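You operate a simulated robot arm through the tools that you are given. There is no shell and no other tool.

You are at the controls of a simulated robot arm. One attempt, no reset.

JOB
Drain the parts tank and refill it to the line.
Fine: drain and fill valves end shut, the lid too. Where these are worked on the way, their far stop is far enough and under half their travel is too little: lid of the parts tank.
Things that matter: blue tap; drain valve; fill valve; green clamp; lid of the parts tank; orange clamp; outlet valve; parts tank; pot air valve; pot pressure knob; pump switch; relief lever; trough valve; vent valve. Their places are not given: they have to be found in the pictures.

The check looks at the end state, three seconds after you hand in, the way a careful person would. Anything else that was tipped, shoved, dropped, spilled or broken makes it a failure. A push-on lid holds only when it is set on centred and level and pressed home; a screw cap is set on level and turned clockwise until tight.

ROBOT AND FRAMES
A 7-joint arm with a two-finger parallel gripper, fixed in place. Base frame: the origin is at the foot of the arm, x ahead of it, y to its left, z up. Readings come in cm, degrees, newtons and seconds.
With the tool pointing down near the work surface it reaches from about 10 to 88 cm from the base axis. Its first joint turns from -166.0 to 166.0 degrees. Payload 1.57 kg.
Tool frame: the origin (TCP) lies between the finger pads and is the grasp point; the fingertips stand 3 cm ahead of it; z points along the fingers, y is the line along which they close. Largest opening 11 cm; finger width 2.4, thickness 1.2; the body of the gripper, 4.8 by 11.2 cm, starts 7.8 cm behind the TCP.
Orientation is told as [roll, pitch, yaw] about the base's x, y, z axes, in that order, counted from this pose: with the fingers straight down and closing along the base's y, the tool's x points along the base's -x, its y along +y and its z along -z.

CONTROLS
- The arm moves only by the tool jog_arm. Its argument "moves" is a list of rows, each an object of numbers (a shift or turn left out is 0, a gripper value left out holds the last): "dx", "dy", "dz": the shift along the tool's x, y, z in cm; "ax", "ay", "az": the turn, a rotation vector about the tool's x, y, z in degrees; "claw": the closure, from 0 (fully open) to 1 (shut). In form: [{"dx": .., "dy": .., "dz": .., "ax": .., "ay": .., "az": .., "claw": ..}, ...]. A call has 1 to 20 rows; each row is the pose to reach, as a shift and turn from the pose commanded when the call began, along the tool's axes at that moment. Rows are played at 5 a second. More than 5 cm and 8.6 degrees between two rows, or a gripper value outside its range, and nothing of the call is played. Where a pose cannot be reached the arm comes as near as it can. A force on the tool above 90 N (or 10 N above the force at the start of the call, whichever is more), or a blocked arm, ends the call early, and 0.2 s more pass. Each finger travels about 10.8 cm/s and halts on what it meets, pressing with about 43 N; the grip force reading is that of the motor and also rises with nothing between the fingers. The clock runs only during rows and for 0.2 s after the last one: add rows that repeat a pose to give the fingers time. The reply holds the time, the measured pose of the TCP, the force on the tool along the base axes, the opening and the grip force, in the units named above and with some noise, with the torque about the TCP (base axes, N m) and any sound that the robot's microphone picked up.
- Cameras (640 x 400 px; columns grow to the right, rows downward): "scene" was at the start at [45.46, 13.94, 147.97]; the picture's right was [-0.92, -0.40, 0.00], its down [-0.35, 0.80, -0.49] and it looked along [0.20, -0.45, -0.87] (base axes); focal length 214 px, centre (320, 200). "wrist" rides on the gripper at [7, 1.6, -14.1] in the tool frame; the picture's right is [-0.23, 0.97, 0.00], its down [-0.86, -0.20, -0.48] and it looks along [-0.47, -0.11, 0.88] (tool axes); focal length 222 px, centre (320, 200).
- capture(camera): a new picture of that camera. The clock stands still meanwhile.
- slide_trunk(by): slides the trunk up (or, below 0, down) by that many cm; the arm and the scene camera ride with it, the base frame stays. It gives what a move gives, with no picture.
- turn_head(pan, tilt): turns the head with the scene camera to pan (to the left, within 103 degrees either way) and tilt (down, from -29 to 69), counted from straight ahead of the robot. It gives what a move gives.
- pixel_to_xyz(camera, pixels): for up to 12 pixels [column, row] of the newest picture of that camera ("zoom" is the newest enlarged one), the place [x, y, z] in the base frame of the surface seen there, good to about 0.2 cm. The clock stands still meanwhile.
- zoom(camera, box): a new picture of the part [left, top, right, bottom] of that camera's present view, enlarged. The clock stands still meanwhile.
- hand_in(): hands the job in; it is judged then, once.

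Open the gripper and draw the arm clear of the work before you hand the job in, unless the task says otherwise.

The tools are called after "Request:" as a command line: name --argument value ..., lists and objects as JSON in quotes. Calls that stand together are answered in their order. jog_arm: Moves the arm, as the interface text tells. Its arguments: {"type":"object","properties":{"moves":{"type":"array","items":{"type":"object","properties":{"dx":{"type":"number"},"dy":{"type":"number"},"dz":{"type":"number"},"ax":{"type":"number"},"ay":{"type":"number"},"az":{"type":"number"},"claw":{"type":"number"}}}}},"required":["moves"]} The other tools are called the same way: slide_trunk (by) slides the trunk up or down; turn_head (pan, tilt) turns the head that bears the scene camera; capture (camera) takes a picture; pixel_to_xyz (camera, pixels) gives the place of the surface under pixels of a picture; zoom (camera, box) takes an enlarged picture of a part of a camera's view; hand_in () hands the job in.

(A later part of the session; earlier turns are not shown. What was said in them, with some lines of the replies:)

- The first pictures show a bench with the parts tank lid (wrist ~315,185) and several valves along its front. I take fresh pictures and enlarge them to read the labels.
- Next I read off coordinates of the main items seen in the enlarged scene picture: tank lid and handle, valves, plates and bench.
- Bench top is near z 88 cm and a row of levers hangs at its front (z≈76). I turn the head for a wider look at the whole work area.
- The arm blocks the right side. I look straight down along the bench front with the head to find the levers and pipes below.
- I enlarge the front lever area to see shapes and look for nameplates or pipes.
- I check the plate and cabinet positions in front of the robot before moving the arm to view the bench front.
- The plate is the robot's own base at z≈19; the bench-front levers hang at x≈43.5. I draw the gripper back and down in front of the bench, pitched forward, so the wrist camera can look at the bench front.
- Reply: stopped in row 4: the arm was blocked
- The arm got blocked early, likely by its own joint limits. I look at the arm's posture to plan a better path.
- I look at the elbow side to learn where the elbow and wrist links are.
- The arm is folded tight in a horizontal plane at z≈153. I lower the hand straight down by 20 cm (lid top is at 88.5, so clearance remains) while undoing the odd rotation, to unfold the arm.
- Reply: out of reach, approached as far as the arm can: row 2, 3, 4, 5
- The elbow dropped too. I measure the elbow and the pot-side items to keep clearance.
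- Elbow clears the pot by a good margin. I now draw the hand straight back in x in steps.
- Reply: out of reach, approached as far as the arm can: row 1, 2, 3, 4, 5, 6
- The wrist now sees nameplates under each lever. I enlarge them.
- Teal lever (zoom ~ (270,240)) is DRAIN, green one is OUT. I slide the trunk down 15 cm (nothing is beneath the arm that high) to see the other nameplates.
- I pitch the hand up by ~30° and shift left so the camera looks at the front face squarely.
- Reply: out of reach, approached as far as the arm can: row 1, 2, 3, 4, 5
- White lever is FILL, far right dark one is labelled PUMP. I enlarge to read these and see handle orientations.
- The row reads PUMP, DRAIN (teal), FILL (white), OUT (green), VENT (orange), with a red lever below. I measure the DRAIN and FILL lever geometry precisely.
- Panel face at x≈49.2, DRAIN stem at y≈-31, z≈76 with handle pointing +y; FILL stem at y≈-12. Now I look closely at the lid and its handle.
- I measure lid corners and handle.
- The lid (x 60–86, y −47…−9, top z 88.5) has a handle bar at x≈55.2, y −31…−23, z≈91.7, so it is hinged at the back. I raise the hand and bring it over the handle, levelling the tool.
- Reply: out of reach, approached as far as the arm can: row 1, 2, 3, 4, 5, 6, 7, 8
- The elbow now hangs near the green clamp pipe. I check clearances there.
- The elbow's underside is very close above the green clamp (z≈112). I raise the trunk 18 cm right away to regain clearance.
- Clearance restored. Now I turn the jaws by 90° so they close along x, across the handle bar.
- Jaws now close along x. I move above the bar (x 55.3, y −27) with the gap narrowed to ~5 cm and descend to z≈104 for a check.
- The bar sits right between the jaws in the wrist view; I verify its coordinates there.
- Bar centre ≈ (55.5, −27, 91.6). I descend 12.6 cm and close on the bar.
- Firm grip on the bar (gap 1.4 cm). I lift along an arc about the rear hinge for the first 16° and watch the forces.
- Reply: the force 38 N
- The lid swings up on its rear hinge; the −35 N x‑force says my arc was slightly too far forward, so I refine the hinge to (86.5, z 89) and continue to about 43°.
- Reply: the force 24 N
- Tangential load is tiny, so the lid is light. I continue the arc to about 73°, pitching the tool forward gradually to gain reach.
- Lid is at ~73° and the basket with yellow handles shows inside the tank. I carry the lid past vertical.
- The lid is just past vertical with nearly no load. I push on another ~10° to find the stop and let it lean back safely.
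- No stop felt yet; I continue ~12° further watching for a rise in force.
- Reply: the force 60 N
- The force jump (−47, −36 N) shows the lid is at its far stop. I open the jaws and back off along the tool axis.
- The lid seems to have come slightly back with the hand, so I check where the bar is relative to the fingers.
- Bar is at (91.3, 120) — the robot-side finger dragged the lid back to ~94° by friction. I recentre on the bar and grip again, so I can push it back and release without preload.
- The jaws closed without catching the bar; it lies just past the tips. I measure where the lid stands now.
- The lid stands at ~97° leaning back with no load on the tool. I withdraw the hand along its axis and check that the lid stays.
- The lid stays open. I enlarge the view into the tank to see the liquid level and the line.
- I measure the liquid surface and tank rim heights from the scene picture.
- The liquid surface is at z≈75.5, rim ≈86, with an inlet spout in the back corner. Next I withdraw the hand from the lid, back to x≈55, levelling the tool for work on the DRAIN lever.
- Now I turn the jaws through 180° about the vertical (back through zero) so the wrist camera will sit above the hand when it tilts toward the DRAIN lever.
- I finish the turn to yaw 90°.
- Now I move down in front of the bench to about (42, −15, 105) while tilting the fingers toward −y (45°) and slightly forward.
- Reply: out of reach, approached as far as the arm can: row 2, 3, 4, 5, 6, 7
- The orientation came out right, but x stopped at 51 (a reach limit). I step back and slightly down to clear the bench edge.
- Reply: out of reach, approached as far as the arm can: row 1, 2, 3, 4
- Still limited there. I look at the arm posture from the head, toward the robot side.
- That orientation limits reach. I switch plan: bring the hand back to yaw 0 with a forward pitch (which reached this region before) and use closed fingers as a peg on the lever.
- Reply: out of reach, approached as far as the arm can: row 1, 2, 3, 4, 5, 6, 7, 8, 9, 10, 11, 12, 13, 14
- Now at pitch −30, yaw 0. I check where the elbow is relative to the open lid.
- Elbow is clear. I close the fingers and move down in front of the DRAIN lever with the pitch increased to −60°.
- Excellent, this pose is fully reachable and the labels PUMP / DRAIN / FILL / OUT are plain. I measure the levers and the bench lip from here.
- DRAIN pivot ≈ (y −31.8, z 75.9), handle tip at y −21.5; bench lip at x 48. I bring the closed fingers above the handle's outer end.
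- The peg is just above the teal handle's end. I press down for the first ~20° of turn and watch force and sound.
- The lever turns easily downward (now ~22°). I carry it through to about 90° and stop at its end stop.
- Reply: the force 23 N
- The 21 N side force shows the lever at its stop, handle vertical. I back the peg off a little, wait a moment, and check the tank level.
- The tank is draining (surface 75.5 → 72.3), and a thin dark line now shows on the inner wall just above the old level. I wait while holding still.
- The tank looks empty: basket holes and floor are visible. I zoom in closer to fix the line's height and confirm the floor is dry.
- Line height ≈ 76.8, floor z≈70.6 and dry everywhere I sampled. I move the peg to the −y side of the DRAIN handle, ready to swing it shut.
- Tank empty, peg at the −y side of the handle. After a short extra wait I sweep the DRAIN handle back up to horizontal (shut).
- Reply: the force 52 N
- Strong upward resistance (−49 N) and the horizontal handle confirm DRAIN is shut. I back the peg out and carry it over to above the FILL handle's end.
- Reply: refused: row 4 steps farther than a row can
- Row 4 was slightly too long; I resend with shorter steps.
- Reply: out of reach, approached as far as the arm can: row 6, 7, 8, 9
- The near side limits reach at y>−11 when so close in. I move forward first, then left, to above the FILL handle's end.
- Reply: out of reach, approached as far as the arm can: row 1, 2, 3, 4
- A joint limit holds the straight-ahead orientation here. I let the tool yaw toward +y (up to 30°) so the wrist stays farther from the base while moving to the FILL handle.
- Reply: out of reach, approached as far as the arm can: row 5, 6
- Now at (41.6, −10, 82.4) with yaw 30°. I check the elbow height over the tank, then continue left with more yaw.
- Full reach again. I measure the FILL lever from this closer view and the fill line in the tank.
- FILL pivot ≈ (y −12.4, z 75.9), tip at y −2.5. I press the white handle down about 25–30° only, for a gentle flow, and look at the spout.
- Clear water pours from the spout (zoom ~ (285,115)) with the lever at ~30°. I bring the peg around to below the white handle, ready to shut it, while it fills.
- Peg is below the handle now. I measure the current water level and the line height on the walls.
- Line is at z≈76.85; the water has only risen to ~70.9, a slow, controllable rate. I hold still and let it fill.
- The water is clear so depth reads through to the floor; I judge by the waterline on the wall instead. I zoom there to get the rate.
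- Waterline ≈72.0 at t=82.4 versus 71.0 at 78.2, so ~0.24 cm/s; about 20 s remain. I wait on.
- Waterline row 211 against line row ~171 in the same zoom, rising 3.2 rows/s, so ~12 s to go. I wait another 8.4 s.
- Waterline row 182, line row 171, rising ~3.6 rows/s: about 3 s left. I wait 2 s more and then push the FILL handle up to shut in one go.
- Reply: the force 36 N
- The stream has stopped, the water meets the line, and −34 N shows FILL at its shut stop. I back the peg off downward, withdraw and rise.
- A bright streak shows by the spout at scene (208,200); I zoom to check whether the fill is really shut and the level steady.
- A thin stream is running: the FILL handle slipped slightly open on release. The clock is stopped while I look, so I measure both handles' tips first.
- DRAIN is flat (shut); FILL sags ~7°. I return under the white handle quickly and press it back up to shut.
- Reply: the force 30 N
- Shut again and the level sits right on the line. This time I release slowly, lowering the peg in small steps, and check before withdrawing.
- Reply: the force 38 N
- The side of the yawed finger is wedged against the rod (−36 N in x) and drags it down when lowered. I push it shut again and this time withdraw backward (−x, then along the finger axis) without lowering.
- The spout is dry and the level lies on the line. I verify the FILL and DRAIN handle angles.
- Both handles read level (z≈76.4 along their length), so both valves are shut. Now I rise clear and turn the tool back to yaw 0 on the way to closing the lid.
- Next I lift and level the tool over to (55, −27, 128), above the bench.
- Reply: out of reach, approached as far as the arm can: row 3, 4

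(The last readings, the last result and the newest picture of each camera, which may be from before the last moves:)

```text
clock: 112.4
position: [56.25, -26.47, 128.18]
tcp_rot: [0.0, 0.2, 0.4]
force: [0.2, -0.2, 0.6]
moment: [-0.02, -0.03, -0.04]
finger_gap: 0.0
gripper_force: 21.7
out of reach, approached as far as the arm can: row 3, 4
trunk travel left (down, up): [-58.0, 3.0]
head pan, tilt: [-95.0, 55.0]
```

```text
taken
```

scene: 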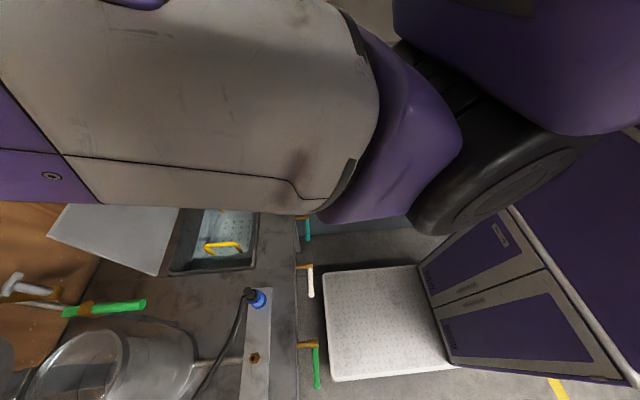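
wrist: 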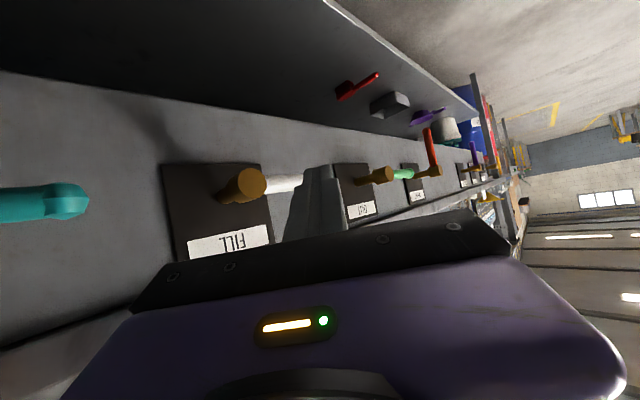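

Now I turn the jaws 90° (as when opening the lid) and open them to ~5 cm.

Request:
jog_arm --moves '[{"az": 8, "claw": 0.55}, {"az": 16, "claw": 0.55}, {"az": 24, "claw": 0.55}, {"az": 32, "claw": 0.55}, {"az": 40, "claw": 0.55}, {"az": 48, "claw": 0.55}, {"az": 56, "claw": 0.55}, {"az": 64, "claw": 0.55}, {"az": 72, "claw": 0.55}, {"az": 80, "claw": 0.55}, {"az": 85, "claw": 0.55}, {"az": 90, "claw": 0.55}]'

Request:
turn_head --pan -60 --tilt 50

Request:
capture --camera "scene"

Request:
capture --camera "wrist"

```text
clock: 115.0
position: [56.36, -26.7, 128.52]
tcp_rot: [-0.1, 0.1, -89.6]
force: [-0.4, -0.3, 0.8]
moment: [0.03, -0.02, 0.01]
finger_gap: 4.94
gripper_force: 0.1
trunk travel left (down, up): [-58.0, 3.0]
head pan, tilt: [-95.0, 55.0]
```

```text
clock: 116.0
position: [56.29, -26.74, 128.49]
tcp_rot: [-0.1, 0.1, -89.5]
force: [-0.8, 0.1, 0.0]
moment: [-0.01, 0.02, -0.01]
finger_gap: 4.92
gripper_force: 0.3
trunk travel left (down, up): [-58.0, 3.0]
head pan, tilt: [-60.0, 50.0]
```

```text
taken
```

scene: 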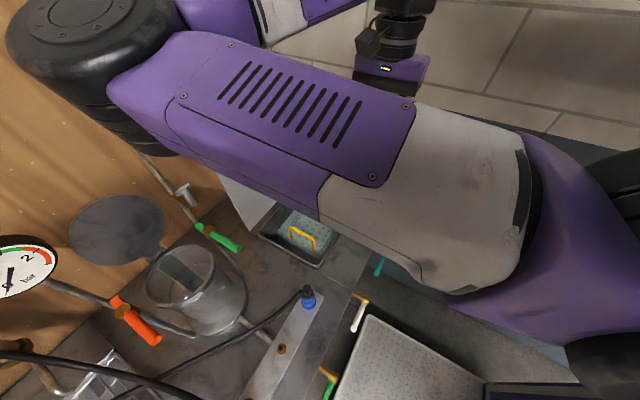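

```text
taken
```

wrist: 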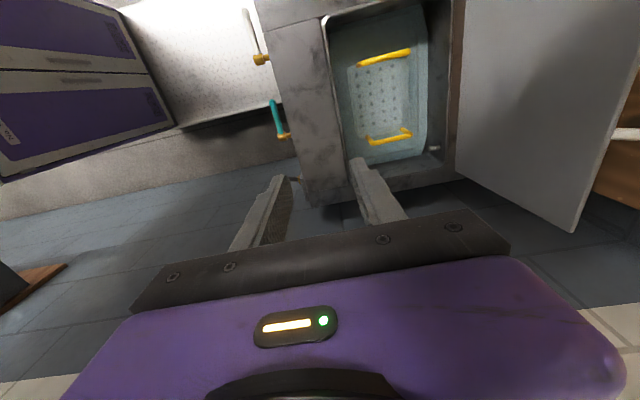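

Lid still open, water steady. I extend toward the lid's bar with the fork pitched forward 46°, stopping 10 cm short.

Request:
jog_arm --moves '[{"dy": 3.65, "dz": 0.2, "ax": -5.75, "claw": 0.55}, {"dy": 7.3, "dz": 0.4, "ax": -11.5, "claw": 0.55}, {"dy": 10.95, "dz": 0.6, "ax": -17.25, "claw": 0.55}, {"dy": 14.6, "dz": 0.8, "ax": -23, "claw": 0.55}, {"dx": -0.1, "dy": 18.25, "dz": 1, "ax": -28.75, "claw": 0.55}, {"dx": -0.2, "dy": 21.9, "dz": 1.2, "ax": -34.5, "claw": 0.55}, {"dx": -0.3, "dy": 25.55, "dz": 1.4, "ax": -40.25, "claw": 0.55}, {"dx": -0.3, "dy": 29.2, "dz": 1.5, "ax": -46, "claw": 0.55}]'

Request:
capture --camera "wrist"

Request:
capture --camera "scene"

```text
clock: 117.8
position: [85.33, -27.15, 126.81]
tcp_rot: [46.0, 0.1, -89.5]
force: [-0.1, 0.1, 0.3]
moment: [-0.05, 0.0, -0.01]
finger_gap: 4.96
gripper_force: 0.1
trunk travel left (down, up): [-58.0, 3.0]
head pan, tilt: [-60.0, 50.0]
```

```text
taken
```

wrist: 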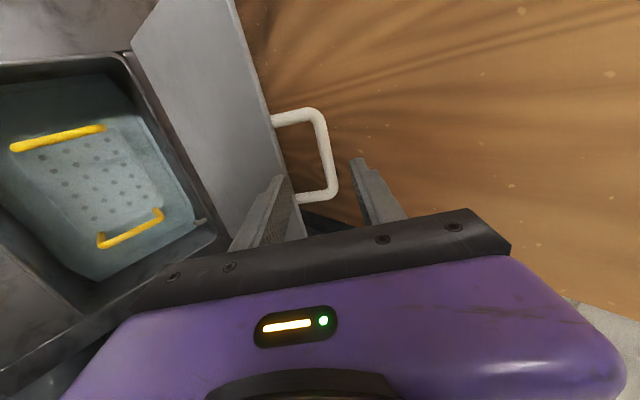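

```text
taken
```

scene: 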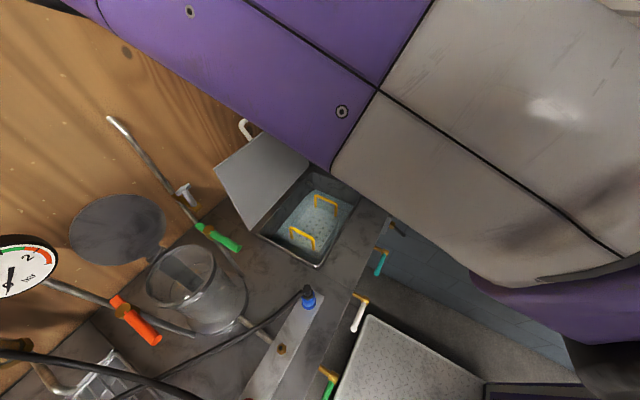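

I measure the bar's exact location from this wrist view before closing in.

Request:
pixel_to_xyz --camera "wrist" --pixels '[[320, 130], [325, 150], [330, 175], [310, 113], [295, 118], [318, 195], [260, 100], [275, 205]]'

```text
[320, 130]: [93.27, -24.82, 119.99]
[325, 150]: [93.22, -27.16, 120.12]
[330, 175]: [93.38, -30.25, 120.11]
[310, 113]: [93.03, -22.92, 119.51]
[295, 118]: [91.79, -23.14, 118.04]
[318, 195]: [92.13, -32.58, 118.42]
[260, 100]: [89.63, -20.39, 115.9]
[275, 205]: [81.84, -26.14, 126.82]
```

Bar centre ≈ (93.6, −27, 119.5): 11 cm ahead along the tool axis, 0.5 cm off in tool y. I advance and close on it.

Request:
jog_arm --moves '[{"dy": 0.5, "dz": 3.5, "claw": 0.55}, {"dy": 0.5, "dz": 7, "claw": 0.55}, {"dy": 0.5, "dz": 10, "claw": 0.55}, {"dy": 0.5, "dz": 10.2, "claw": 0.55}, {"dy": 0.5, "dz": 10.2, "claw": 1}, {"dy": 0.5, "dz": 10.2, "claw": 1}, {"dy": 0.5, "dz": 10.2, "claw": 1}]'

Request:
capture --camera "wrist"

```text
clock: 119.4
position: [93.12, -26.77, 120.18]
tcp_rot: [45.9, 0.2, -89.7]
force: [-0.4, -0.4, -3.6]
moment: [-0.04, 0.0, -0.45]
finger_gap: 1.34
gripper_force: 30.0
trunk travel left (down, up): [-58.0, 3.0]
head pan, tilt: [-60.0, 50.0]
```

```text
taken
```

wrist: 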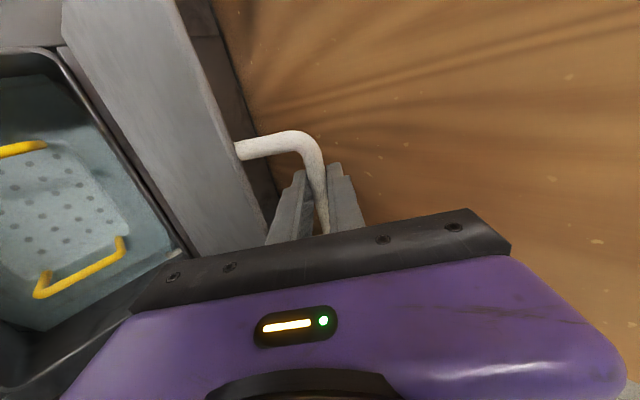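

Firm grip (gap 1.34). I swing the lid back along the arc, first down to ~74°.

Request:
jog_arm --moves '[{"dy": -0.85, "dz": -1.37, "ax": 2.5, "claw": 1}, {"dy": -1.77, "dz": -2.71, "ax": 5, "claw": 1}, {"dy": -2.77, "dz": -3.98, "ax": 7, "claw": 1}, {"dy": -3.82, "dz": -5.21, "ax": 9, "claw": 1}, {"dy": -4.95, "dz": -6.37, "ax": 11, "claw": 1}, {"dy": -6.13, "dz": -7.48, "ax": 13, "claw": 1}, {"dy": -7.37, "dz": -8.5, "ax": 15, "claw": 1}, {"dy": -8.65, "dz": -9.48, "ax": 17, "claw": 1}]'

Request:
capture --camera "wrist"

```text
clock: 121.2
position: [80.3, -26.67, 120.59]
tcp_rot: [28.9, 0.1, -89.5]
force: [2.1, -11.2, -0.7]
moment: [0.19, -0.19, -0.38]
finger_gap: 1.37
gripper_force: 30.8
trunk travel left (down, up): [-58.0, 3.0]
head pan, tilt: [-60.0, 50.0]
```

```text
taken
```

wrist: 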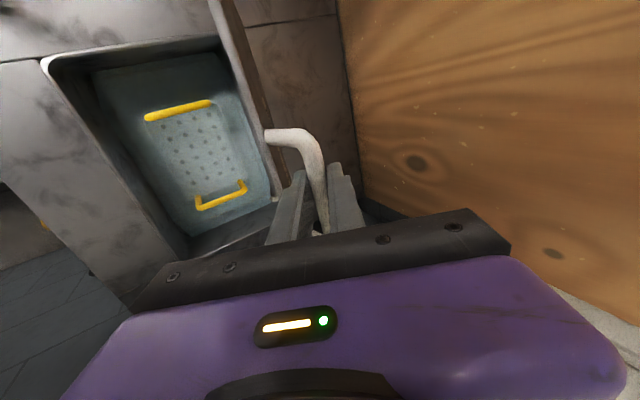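

Swing goes smoothly. I continue down to ~44°.

Request:
jog_arm --moves '[{"dy": -1.51, "dz": -0.44, "ax": 3, "claw": 1}, {"dy": -3.08, "dz": -0.84, "ax": 6, "claw": 1}, {"dy": -4.65, "dz": -1.11, "ax": 8.5, "claw": 1}, {"dy": -6.26, "dz": -1.34, "ax": 11, "claw": 1}, {"dy": -7.83, "dz": -1.43, "ax": 14, "claw": 1}, {"dy": -9.44, "dz": -1.49, "ax": 17, "claw": 1}, {"dy": -11.02, "dz": -1.42, "ax": 20, "claw": 1}, {"dy": -12.63, "dz": -1.29, "ax": 23, "claw": 1}, {"dy": -14.18, "dz": -1.03, "ax": 26, "claw": 1}, {"dy": -15.8, "dz": -0.74, "ax": 29, "claw": 1}]'

Request:
capture --camera "scene"

```text
clock: 123.4
position: [66.05, -26.88, 113.47]
tcp_rot: [0.0, 0.1, -89.5]
force: [2.6, 15.0, -3.8]
moment: [0.32, -0.13, -0.49]
finger_gap: 1.39
gripper_force: 30.2
trunk travel left (down, up): [-58.0, 3.0]
head pan, tilt: [-60.0, 50.0]
```

```text
taken
```

scene: 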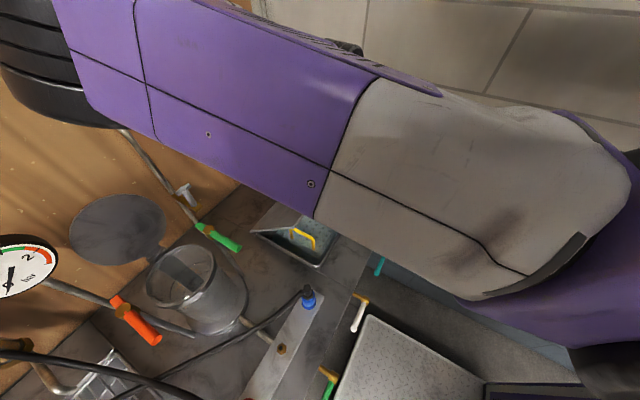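

Before closing fully, I take one more look at the water against the line.

Request:
zoom --camera "scene" --box '[240, 200, 350, 275]'

Request:
zoom --camera "wrist" --box '[0, 0, 400, 250]'

```text
5.33 times, centred on (295, 238) of scene
```

zoom: 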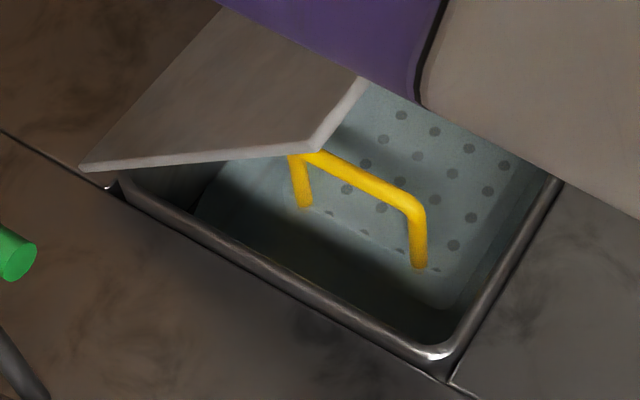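

```text
1.60 times, centred on (200, 125) of wrist
```

zoom: 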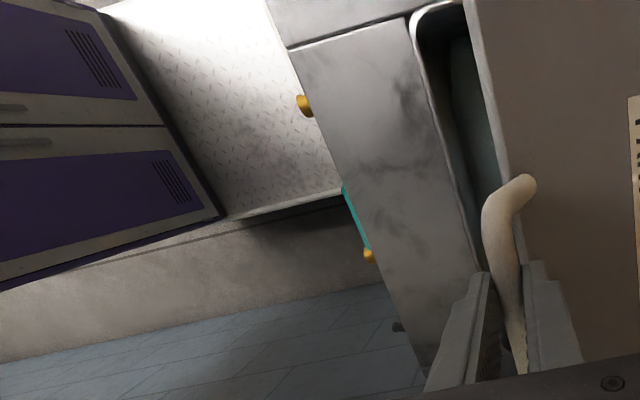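

Water steady. I bring the lid down further, to about 8° from closed.

Request:
jog_arm --moves '[{"dy": -1.21, "dz": 1.1, "claw": 1}, {"dy": -2.36, "dz": 2.27, "claw": 1}, {"dy": -3.45, "dz": 3.5, "claw": 1}, {"dy": -4.47, "dz": 4.78, "claw": 1}, {"dy": -5.42, "dz": 6.12, "claw": 1}, {"dy": -6.3, "dz": 7.5, "claw": 1}, {"dy": -7.11, "dz": 8.93, "claw": 1}, {"dy": -7.84, "dz": 10.39, "claw": 1}, {"dy": -8.49, "dz": 11.89, "claw": 1}, {"dy": -9.06, "dz": 13.43, "claw": 1}, {"dy": -9.56, "dz": 14.99, "claw": 1}, {"dy": -9.97, "dz": 16.58, "claw": 1}]'

Request:
capture --camera "wrist"

Request:
capture --camera "scene"

```text
clock: 126.0
position: [56.0, -27.11, 96.94]
tcp_rot: [-0.2, 0.1, -89.5]
force: [7.0, 3.2, -1.1]
moment: [0.65, -0.2, -0.52]
finger_gap: 1.39
gripper_force: 30.2
trunk travel left (down, up): [-58.0, 3.0]
head pan, tilt: [-60.0, 50.0]
```

```text
taken
```

wrist: 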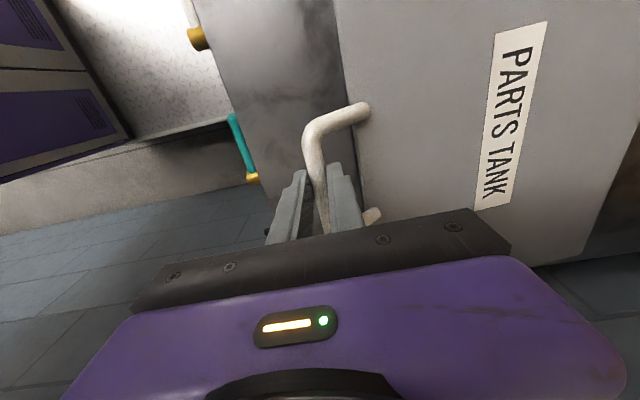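

```text
taken
```

scene: 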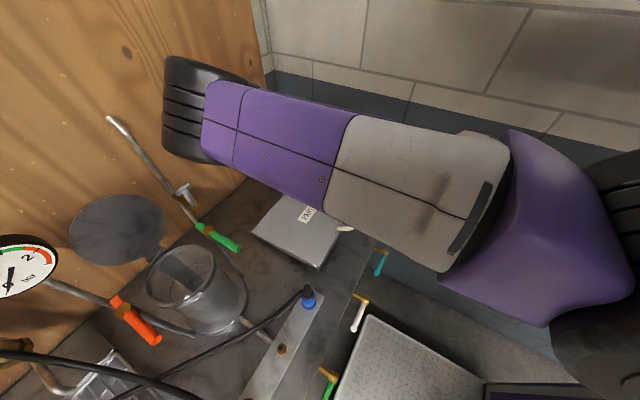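

I lower the last degrees slowly until the lid seats.

Request:
jog_arm --moves '[{"dy": -0.17, "dz": 0.8, "claw": 1}, {"dy": -0.32, "dz": 1.6, "claw": 1}, {"dy": -0.45, "dz": 2.4, "claw": 1}, {"dy": -0.57, "dz": 3.2, "claw": 1}, {"dy": -0.63, "dz": 3.8, "claw": 1}, {"dy": -0.68, "dz": 4.3, "claw": 1}, {"dy": -0.7, "dz": 4.7, "claw": 1}]'

```text
clock: 127.6
position: [55.47, -27.02, 92.51]
tcp_rot: [0.2, -0.1, -89.5]
force: [10.9, -1.0, 25.1]
moment: [-0.02, -0.15, -0.58]
finger_gap: 1.37
gripper_force: 30.2
trunk travel left (down, up): [-58.0, 3.0]
head pan, tilt: [-60.0, 50.0]
```

+25 N upward means the lid has seated. I press a touch more, then open the jaws to ~5 cm and rise straight up.

Request:
jog_arm --moves '[{"dz": 0.3, "claw": 1}, {"dz": 0.3, "claw": 1}, {"dz": 0.0, "claw": 1}, {"dz": 0.0, "claw": 0.6}, {"dz": 0.0, "claw": 0.55}, {"dz": 0.0, "claw": 0.55}, {"dz": -3, "claw": 0.55}, {"dz": -7, "claw": 0.55}, {"dz": -11, "claw": 0.55}, {"dz": -15, "claw": 0.55}]'

Request:
capture --camera "wrist"

Request:
capture --camera "scene"

```text
clock: 129.8
position: [55.32, -26.88, 107.78]
tcp_rot: [-0.1, 0.1, -89.6]
force: [-0.3, 0.1, -0.3]
moment: [0.02, -0.01, -0.04]
finger_gap: 4.95
gripper_force: 0.1
trunk travel left (down, up): [-58.0, 3.0]
head pan, tilt: [-60.0, 50.0]
```

```text
taken
```

wrist: 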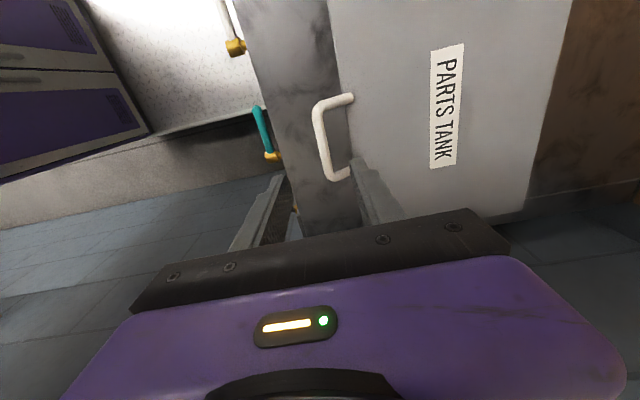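

```text
taken
```

scene: 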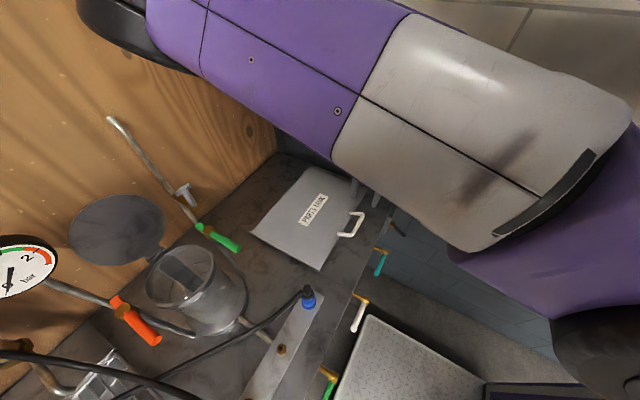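

The lid looks closed. I measure it and raise the hand clear with the gripper open.

Request:
pixel_to_xyz --camera "wrist" --pixels '[[320, 140], [315, 120], [328, 170], [400, 150], [480, 40], [365, 30], [480, 180], [260, 125], [265, 150], [345, 97]]'

Request:
jog_arm --moves '[{"dz": -4, "claw": 0.3}, {"dz": -8, "claw": 0}, {"dz": -12, "claw": 0}, {"dz": -16, "claw": 0}, {"dz": -20, "claw": 0}]'

Request:
turn_head --pan -95 --tilt 60

Request:
capture --camera "scene"

Request:
capture --camera "wrist"

```text
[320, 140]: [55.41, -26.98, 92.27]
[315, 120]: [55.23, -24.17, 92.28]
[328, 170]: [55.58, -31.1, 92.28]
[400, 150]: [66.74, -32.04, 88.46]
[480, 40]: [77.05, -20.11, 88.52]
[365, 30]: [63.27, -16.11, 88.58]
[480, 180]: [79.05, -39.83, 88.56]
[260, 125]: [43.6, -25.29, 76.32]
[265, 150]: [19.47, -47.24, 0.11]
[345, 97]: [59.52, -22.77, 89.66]
```

```text
clock: 131.0
position: [55.38, -26.99, 127.48]
tcp_rot: [-0.1, 0.1, -89.7]
force: [-0.3, 0.7, -1.0]
moment: [-0.03, 0.02, 0.0]
finger_gap: 11.0
gripper_force: 0.1
trunk travel left (down, up): [-58.0, 3.0]
head pan, tilt: [-60.0, 50.0]
```

```text
clock: 132.0
position: [55.54, -26.98, 127.54]
tcp_rot: [0.0, 0.1, -89.4]
force: [0.2, 0.2, 0.5]
moment: [0.02, -0.04, 0.01]
finger_gap: 10.98
gripper_force: 0.0
trunk travel left (down, up): [-58.0, 3.0]
head pan, tilt: [-95.0, 60.0]
```

```text
taken
```

scene: 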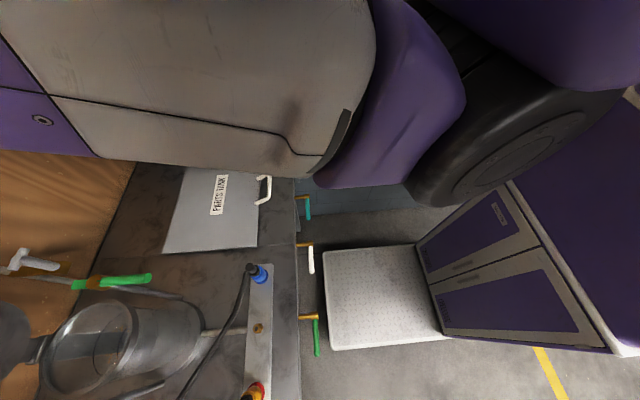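

```text
taken
```

wrist: 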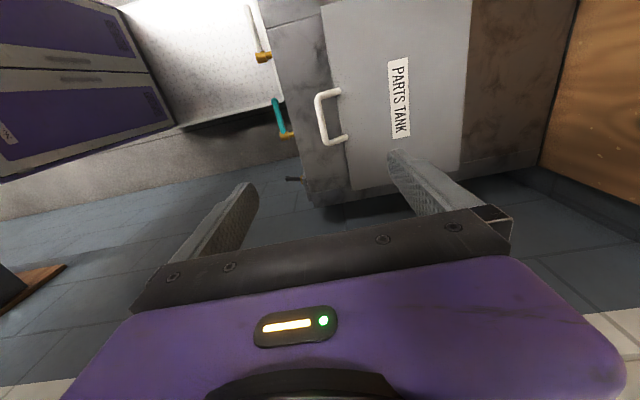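

Lid top reads 88.5 all over and the handle is back at its original height. I verify the two lever angles one last time.

Request:
zoom --camera "scene" --box '[285, 185, 335, 365]'

Request:
pixel_to_xyz --camera "scene" --pixels '[[307, 201], [308, 208], [308, 217], [310, 250], [311, 260], [312, 270], [316, 325], [317, 345]]'

Request:
zoom --camera "wrist" --box '[220, 0, 360, 210]'

```text
2.22 times, centred on (310, 275) of scene
```

zoom: 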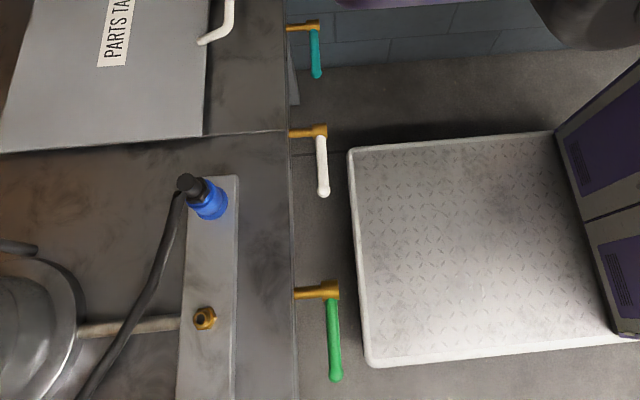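

```text
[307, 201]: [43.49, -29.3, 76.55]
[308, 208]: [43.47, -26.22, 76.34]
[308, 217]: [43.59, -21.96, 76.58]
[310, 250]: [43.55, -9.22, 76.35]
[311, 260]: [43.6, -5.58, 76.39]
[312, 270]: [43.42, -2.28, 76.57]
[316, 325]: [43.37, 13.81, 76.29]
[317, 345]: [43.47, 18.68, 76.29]
```

```text
1.90 times, centred on (290, 105) of wrist
```

zoom: 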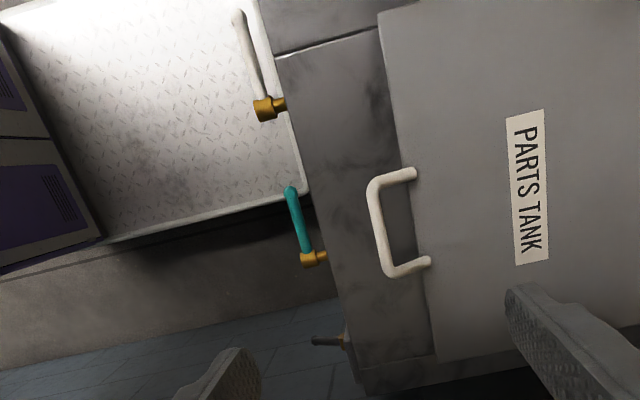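

Both DRAIN and FILL handles read level, like the untouched OUT lever. The lid is seated, the water is at the line, and the gripper is open and well clear, so I hand in.

Request:
hand_in

```text
The job is handed in.
```

I drained the parts tank, refilled it to the line and handed the job in; the result of the check hasn't come back.

- **Drain and refill:** I swung the lid to its far stop and opened the drain valve until the tank floor looked dry all over. Then I shut the drain and filled through the fill valve. After I shut the fill valve, the waterline sat on the wall mark to within about 0.1 cm.
- **Fill valve slip:** as I withdrew after the first close, the gripper pulled the fill handle about 7° open and a thin stream ran. A second close slipped the same way. The third held: the spout stayed dry and the level stayed on the line.
- **End state:** the drain and fill handles both measure level, matching the untouched outlet lever beside them. The lid is back at its original height. The gripper is open and held clear above the bench.

I did not touch the pump switch or any of the other valves, and saw no spill outside the tank.
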